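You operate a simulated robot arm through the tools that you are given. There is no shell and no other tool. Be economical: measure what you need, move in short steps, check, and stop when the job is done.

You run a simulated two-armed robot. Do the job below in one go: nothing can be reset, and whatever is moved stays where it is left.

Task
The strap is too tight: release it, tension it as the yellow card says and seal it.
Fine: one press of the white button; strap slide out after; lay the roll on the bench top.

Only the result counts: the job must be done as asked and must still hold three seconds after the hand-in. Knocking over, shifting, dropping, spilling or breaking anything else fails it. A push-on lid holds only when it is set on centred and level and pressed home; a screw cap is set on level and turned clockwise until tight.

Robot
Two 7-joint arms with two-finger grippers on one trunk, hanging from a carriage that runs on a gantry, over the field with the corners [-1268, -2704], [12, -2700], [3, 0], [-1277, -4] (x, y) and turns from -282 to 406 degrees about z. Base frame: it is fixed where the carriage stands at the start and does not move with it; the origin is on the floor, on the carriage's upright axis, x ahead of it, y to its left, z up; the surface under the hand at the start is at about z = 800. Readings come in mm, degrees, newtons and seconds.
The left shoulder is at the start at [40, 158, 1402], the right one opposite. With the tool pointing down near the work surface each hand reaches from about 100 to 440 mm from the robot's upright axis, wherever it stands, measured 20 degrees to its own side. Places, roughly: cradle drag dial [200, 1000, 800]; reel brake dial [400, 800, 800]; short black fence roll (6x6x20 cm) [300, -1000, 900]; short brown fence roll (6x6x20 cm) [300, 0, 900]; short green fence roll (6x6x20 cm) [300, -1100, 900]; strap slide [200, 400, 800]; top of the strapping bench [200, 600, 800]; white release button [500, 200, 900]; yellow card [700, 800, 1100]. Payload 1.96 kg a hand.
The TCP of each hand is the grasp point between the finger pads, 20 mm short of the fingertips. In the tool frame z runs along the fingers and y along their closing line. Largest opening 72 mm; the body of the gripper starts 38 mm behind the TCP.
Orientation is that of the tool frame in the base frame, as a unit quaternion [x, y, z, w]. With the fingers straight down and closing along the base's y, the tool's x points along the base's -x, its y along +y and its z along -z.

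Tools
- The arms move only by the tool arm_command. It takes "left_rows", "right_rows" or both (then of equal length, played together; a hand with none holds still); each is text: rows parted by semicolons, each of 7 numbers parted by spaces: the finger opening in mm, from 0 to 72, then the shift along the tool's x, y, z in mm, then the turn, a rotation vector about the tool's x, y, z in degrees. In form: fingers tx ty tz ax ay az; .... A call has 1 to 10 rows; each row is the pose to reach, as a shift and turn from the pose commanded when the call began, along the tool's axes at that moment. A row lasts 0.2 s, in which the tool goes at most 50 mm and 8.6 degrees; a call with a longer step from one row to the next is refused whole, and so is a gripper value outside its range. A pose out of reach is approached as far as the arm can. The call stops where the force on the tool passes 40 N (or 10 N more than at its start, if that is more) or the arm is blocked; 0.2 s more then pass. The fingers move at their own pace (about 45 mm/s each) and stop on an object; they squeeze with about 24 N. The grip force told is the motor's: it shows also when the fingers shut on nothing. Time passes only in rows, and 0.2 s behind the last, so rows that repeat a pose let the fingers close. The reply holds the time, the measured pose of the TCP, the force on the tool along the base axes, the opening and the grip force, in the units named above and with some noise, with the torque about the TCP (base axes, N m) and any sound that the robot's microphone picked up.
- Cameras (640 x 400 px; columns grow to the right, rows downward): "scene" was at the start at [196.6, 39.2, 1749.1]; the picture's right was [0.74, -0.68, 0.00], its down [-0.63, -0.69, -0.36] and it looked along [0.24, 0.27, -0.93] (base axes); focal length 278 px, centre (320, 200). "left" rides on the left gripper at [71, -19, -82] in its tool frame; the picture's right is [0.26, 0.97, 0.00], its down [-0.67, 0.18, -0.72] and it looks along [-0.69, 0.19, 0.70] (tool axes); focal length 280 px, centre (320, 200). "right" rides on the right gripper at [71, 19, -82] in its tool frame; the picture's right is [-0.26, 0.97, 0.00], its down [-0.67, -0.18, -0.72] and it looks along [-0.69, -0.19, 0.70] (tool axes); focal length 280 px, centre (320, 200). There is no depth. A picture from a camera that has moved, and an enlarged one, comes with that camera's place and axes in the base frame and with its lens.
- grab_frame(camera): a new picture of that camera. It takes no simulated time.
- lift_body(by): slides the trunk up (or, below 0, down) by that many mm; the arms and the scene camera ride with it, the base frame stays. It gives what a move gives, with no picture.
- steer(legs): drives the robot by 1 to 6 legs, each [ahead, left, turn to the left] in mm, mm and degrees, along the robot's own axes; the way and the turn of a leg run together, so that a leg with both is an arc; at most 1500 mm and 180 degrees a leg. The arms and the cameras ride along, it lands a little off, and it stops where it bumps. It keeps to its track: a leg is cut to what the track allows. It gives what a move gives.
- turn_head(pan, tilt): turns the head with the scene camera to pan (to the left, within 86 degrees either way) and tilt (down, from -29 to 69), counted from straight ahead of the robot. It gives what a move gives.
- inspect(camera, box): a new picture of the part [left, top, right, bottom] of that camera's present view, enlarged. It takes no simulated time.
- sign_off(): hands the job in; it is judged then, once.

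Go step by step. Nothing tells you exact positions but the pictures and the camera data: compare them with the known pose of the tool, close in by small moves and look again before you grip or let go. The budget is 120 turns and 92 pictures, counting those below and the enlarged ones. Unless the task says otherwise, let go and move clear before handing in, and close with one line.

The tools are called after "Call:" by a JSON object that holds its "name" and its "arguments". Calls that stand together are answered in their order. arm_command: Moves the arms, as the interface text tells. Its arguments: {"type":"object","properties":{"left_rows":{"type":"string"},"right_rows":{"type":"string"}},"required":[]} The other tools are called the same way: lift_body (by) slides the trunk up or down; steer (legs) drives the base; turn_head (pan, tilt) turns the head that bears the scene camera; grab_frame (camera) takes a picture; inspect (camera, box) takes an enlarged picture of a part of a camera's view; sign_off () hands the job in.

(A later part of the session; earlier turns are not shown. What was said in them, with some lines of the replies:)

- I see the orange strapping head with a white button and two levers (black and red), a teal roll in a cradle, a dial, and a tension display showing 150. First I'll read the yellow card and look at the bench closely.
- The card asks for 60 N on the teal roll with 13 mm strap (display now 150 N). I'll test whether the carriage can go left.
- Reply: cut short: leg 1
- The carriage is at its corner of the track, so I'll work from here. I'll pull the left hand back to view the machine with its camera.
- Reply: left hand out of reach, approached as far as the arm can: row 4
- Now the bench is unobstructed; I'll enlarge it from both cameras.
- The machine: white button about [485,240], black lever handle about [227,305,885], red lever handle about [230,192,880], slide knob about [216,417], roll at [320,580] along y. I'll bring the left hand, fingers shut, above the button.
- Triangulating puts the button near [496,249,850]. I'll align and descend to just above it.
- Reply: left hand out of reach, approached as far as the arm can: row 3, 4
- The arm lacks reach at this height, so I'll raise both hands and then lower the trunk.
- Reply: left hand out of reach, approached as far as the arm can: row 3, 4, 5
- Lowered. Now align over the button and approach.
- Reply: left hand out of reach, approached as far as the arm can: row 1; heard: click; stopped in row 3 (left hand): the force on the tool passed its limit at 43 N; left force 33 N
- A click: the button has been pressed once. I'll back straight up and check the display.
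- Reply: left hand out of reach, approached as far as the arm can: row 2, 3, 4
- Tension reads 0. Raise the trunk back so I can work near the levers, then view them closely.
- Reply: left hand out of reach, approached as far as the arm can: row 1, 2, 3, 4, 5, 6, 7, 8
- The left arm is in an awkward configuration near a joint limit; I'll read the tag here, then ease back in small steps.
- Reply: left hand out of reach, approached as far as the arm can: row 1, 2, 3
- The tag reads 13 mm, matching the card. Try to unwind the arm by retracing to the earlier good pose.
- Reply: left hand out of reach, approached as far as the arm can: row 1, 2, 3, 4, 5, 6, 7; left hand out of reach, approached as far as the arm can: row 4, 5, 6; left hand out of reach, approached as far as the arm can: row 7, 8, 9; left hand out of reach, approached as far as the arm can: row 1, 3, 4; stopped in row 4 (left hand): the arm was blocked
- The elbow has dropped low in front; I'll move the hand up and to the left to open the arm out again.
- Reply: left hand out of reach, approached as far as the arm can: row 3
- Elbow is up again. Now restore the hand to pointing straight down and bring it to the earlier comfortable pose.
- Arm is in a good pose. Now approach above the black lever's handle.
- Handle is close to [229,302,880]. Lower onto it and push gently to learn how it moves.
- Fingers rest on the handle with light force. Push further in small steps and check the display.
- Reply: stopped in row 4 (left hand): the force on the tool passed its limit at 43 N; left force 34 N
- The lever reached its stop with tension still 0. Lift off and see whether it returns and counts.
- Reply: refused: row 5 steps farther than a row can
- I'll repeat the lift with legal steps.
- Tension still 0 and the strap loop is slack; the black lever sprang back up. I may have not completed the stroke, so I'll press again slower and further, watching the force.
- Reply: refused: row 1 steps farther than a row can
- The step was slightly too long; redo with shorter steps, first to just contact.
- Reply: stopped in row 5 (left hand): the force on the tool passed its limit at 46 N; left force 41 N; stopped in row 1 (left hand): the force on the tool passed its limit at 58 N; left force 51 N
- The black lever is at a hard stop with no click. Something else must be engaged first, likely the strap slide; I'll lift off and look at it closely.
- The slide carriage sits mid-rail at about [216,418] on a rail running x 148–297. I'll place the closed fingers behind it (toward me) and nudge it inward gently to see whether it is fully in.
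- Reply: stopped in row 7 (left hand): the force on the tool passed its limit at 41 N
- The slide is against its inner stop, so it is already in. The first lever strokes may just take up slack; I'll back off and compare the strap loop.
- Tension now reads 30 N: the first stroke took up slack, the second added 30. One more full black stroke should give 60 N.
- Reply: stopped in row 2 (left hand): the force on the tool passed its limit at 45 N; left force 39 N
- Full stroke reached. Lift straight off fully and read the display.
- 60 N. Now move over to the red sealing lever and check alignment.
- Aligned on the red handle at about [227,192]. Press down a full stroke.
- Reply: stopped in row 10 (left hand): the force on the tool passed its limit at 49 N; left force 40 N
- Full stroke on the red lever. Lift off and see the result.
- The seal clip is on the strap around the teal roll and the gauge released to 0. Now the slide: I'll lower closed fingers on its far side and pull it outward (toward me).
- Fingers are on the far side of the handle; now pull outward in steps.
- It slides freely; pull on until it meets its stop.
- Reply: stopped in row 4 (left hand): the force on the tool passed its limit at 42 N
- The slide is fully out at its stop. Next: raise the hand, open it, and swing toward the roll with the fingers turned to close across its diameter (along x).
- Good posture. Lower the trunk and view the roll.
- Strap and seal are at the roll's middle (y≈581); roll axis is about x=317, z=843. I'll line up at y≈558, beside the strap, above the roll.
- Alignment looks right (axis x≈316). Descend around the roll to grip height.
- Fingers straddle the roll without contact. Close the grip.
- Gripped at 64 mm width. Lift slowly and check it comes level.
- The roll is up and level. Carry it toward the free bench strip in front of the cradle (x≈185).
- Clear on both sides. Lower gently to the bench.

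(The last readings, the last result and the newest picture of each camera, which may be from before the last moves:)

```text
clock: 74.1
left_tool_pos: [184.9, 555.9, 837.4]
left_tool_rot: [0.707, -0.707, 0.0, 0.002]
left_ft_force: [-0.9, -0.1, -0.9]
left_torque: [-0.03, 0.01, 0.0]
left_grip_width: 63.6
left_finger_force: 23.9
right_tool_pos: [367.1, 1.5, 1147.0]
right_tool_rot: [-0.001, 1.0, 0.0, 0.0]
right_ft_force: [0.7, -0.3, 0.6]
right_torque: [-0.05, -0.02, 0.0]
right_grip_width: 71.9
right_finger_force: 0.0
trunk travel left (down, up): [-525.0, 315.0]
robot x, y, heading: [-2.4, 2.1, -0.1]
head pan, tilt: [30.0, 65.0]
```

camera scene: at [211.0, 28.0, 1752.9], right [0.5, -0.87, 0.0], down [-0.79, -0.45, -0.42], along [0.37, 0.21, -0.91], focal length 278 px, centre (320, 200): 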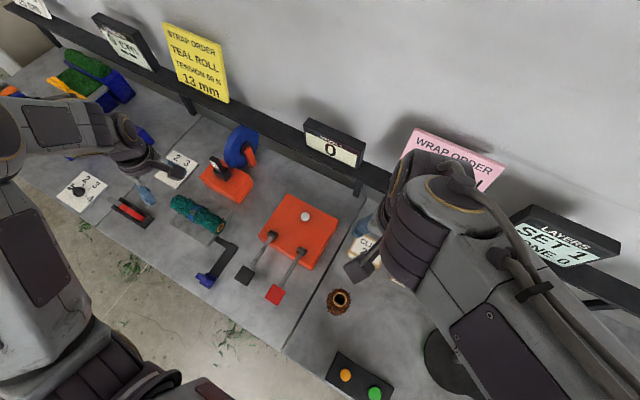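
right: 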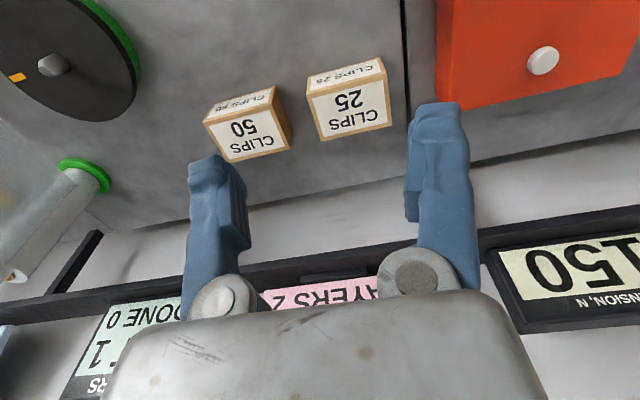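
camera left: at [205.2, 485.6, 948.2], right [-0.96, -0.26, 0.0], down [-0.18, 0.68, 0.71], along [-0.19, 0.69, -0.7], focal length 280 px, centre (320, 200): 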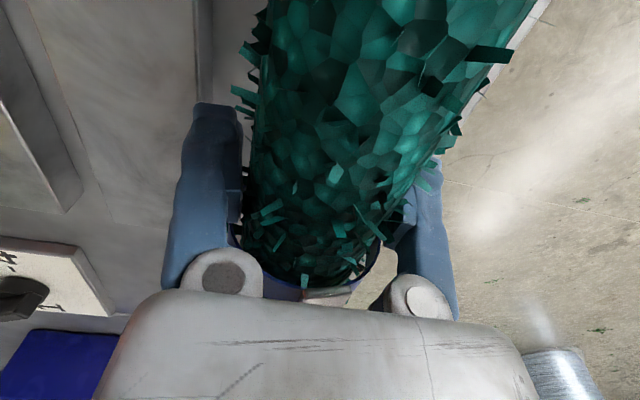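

Call:
{"name": "arm_command", "arguments": {"left_rows": "30 0 0 2 0 0 0; 30 0 0 4 0 0 0; 30 0 0 5 0 0 0"}}

```text
clock: 74.9
left_tool_pos: [185.8, 555.5, 832.7]
left_tool_rot: [0.707, -0.707, 0.0, 0.002]
left_ft_force: [0.2, 0.4, -1.6]
left_torque: [-0.04, 0.01, -0.02]
left_grip_width: 63.6
left_finger_force: 24.5
right_tool_pos: [367.4, 0.8, 1147.9]
right_tool_rot: [0.0, 1.0, 0.0, 0.0]
right_ft_force: [0.7, 0.3, -0.2]
right_torque: [0.0, -0.02, -0.02]
right_grip_width: 72.2
right_finger_force: 0.1
trunk travel left (down, up): [-525.0, 315.0]
robot x, y, heading: [1.3, -3.2, 0.1]
head pan, tilt: [30.0, 65.0]
```

Call:
{"name": "arm_command", "arguments": {"left_rows": "30 0 0 1.5 0 0 0; 30 0 0 3 0 0 0; 30 0 0 4 0 0 0"}}

Call:
{"name": "inspect", "arguments": {"camera": "scene", "box": [80, 180, 220, 300]}}

```text
clock: 75.7
left_tool_pos: [184.6, 555.7, 828.6]
left_tool_rot: [0.708, -0.706, 0.0, 0.002]
left_ft_force: [0.2, -0.6, -0.5]
left_torque: [-0.04, 0.0, 0.01]
left_grip_width: 63.6
left_finger_force: 23.9
right_tool_pos: [367.5, 0.1, 1147.5]
right_tool_rot: [0.0, 1.0, 0.001, 0.0]
right_ft_force: [0.7, -0.4, 0.9]
right_torque: [-0.02, -0.01, 0.03]
right_grip_width: 72.1
right_finger_force: 0.1
trunk travel left (down, up): [-525.0, 315.0]
robot x, y, heading: [-1.4, 2.8, -0.1]
head pan, tilt: [30.0, 65.0]
```

```text
3.33 times, centred on (150, 240) of scene
camera zoom: at [210.9, 27.9, 1552.9], right [0.5, -0.87, 0.0], down [-0.79, -0.45, -0.42], along [0.37, 0.21, -0.91], focal length 928 px, centre (887, 67)
```

zoom: 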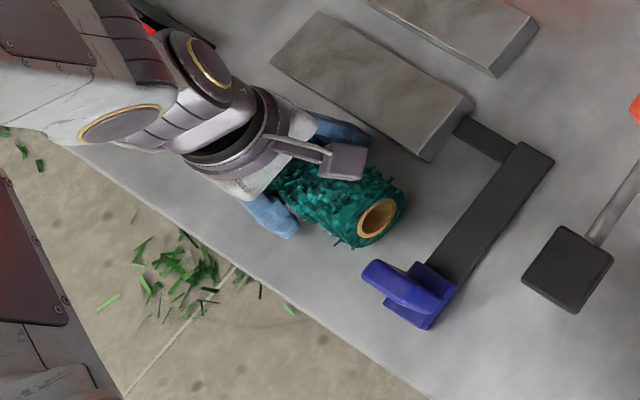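

No contact yet; keep easing down.

Call:
{"name": "arm_command", "arguments": {"left_rows": "30 0 0 1 0 0 0; 30 0 0 2 0 0 0; 30 0 0 3 0 0 0; 30 0 0 4 0 0 0"}}

```text
clock: 76.7
left_tool_pos: [185.4, 556.1, 825.8]
left_tool_rot: [0.708, -0.706, 0.0, 0.002]
left_ft_force: [-0.9, -2.7, 7.9]
left_torque: [0.74, 0.03, 0.07]
left_grip_width: 63.4
left_finger_force: 23.5
right_tool_pos: [367.6, 1.4, 1147.7]
right_tool_rot: [0.0, 1.0, 0.0, 0.0]
right_ft_force: [-0.8, -0.3, 0.1]
right_torque: [0.02, -0.02, 0.01]
right_grip_width: 72.1
right_finger_force: 0.1
trunk travel left (down, up): [-525.0, 315.0]
robot x, y, heading: [1.7, -4.4, -0.1]
head pan, tilt: [30.0, 65.0]
```

The far end touches the bench (7.9 N). Ease down a hair more so it seats, then open slowly.

Call:
{"name": "arm_command", "arguments": {"left_rows": "30 0 0 1 0 0 0; 30 0 0 1 0 0 0"}}

Call:
{"name": "arm_command", "arguments": {"left_rows": "65 0 0 0 0 0 0; 68 0 0 0 0 0 0; 72 0 0 0 0 0 0; 72 0 0 0 0 0 0; 72 0 0 0 0 0 0"}}

Call:
{"name": "inspect", "arguments": {"camera": "scene", "box": [80, 180, 220, 300]}}

```text
clock: 77.3
left_tool_pos: [185.8, 556.8, 824.7]
left_tool_rot: [-0.707, 0.707, 0.0, -0.003]
left_ft_force: [-4.3, -9.0, 33.0]
left_torque: [0.58, 0.1, 0.15]
left_grip_width: 63.8
left_finger_force: 23.7
right_tool_pos: [368.0, 1.4, 1146.8]
right_tool_rot: [0.0, 1.0, 0.001, -0.001]
right_ft_force: [-0.7, -0.8, 0.1]
right_torque: [0.02, -0.02, 0.0]
right_grip_width: 72.2
right_finger_force: 0.1
trunk travel left (down, up): [-525.0, 315.0]
robot x, y, heading: [-3.1, -3.3, 0.0]
head pan, tilt: [30.0, 65.0]
stopped in row 2 (left hand): the force on the tool passed its limit at 42 N (the readings are from after the stop); the commanded pose is now the measured one
```

```text
clock: 78.5
left_tool_pos: [185.9, 556.1, 824.4]
left_tool_rot: [-0.707, 0.707, 0.001, -0.003]
left_ft_force: [-0.8, 0.5, 0.2]
left_torque: [0.01, -0.03, -0.03]
left_grip_width: 72.0
left_finger_force: 0.0
right_tool_pos: [367.1, 0.2, 1147.7]
right_tool_rot: [0.0, 1.0, -0.001, 0.0]
right_ft_force: [0.0, 0.5, -0.4]
right_torque: [0.02, 0.0, 0.0]
right_grip_width: 71.8
right_finger_force: 0.0
trunk travel left (down, up): [-525.0, 315.0]
robot x, y, heading: [-1.9, 0.9, -0.1]
head pan, tilt: [30.0, 65.0]
```

```text
3.33 times, centred on (150, 240) of scene
camera zoom: at [210.9, 27.8, 1552.9], right [0.5, -0.87, 0.0], down [-0.78, -0.45, -0.42], along [0.37, 0.21, -0.91], focal length 928 px, centre (887, 67)
```

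zoom: 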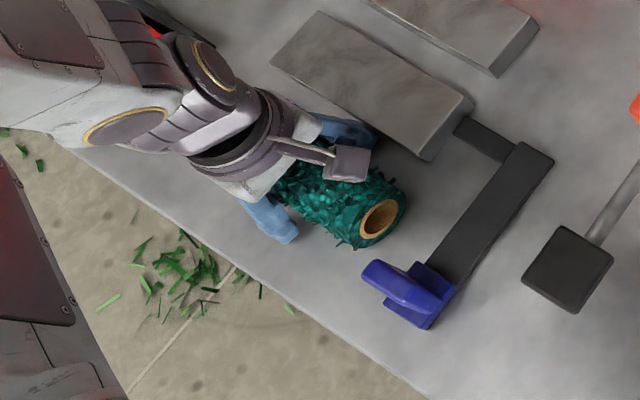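

The roll is resting on the bench. Withdraw straight up.

Call:
{"name": "arm_command", "arguments": {"left_rows": "72 0 0 -10 0 0 0; 72 0 0 -25 0 0 0; 72 0 0 -45 0 0 0; 72 0 0 -75 0 0 0; 72 0 0 -115 0 0 0; 72 0 0 -150 0 0 0; 72 0 0 -180 0 0 0"}}

Call:
{"name": "grab_frame", "arguments": {"camera": "scene"}}

Call:
{"name": "grab_frame", "arguments": {"camera": "left"}}

```text
clock: 80.1
left_tool_pos: [187.0, 557.3, 1003.5]
left_tool_rot: [0.708, -0.706, 0.0, 0.005]
left_ft_force: [0.0, -0.6, 0.0]
left_torque: [0.01, -0.02, -0.01]
left_grip_width: 72.0
left_finger_force: 0.1
right_tool_pos: [367.1, 1.8, 1147.2]
right_tool_rot: [-0.001, 1.0, 0.0, 0.0]
right_ft_force: [0.1, -0.2, -0.4]
right_torque: [-0.02, -0.02, 0.03]
right_grip_width: 71.9
right_finger_force: 0.1
trunk travel left (down, up): [-525.0, 315.0]
robot x, y, heading: [1.0, -0.7, -0.3]
head pan, tilt: [30.0, 65.0]
```

```text
28 pictures are left
camera scene: at [210.9, 27.8, 1552.8], right [0.5, -0.87, 0.0], down [-0.78, -0.45, -0.42], along [0.37, 0.21, -0.91], focal length 278 px, centre (320, 200)
```

scene: 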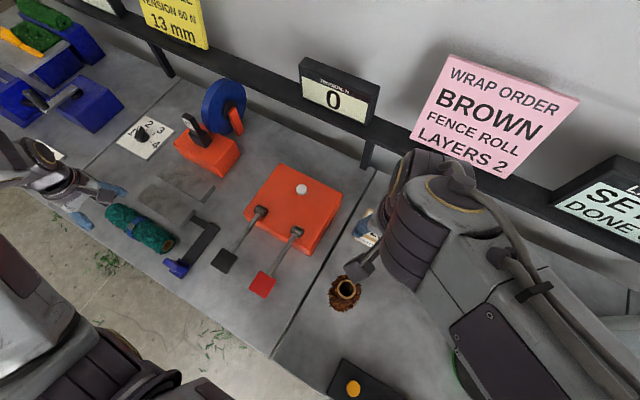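

```text
27 pictures are left
camera left: at [206.0, 485.8, 1085.8], right [-0.96, -0.26, 0.01], down [-0.18, 0.68, 0.71], along [-0.19, 0.69, -0.7], focal length 280 px, centre (320, 200)
```

left: 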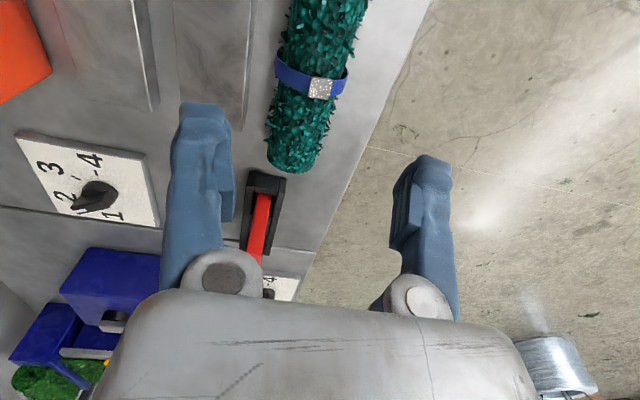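

The teal roll lies sealed on the bench top, the slide is out, and both hands are clear. I'm handing in.

Call:
{"name": "sign_off", "arguments": {}}

```text
The job is handed in.
```

The strap was released with one press of the white button, re-tensioned to 60 N with the 13 mm tag in place, and sealed; the slide was then pulled out and the teal roll laid on the bench top.
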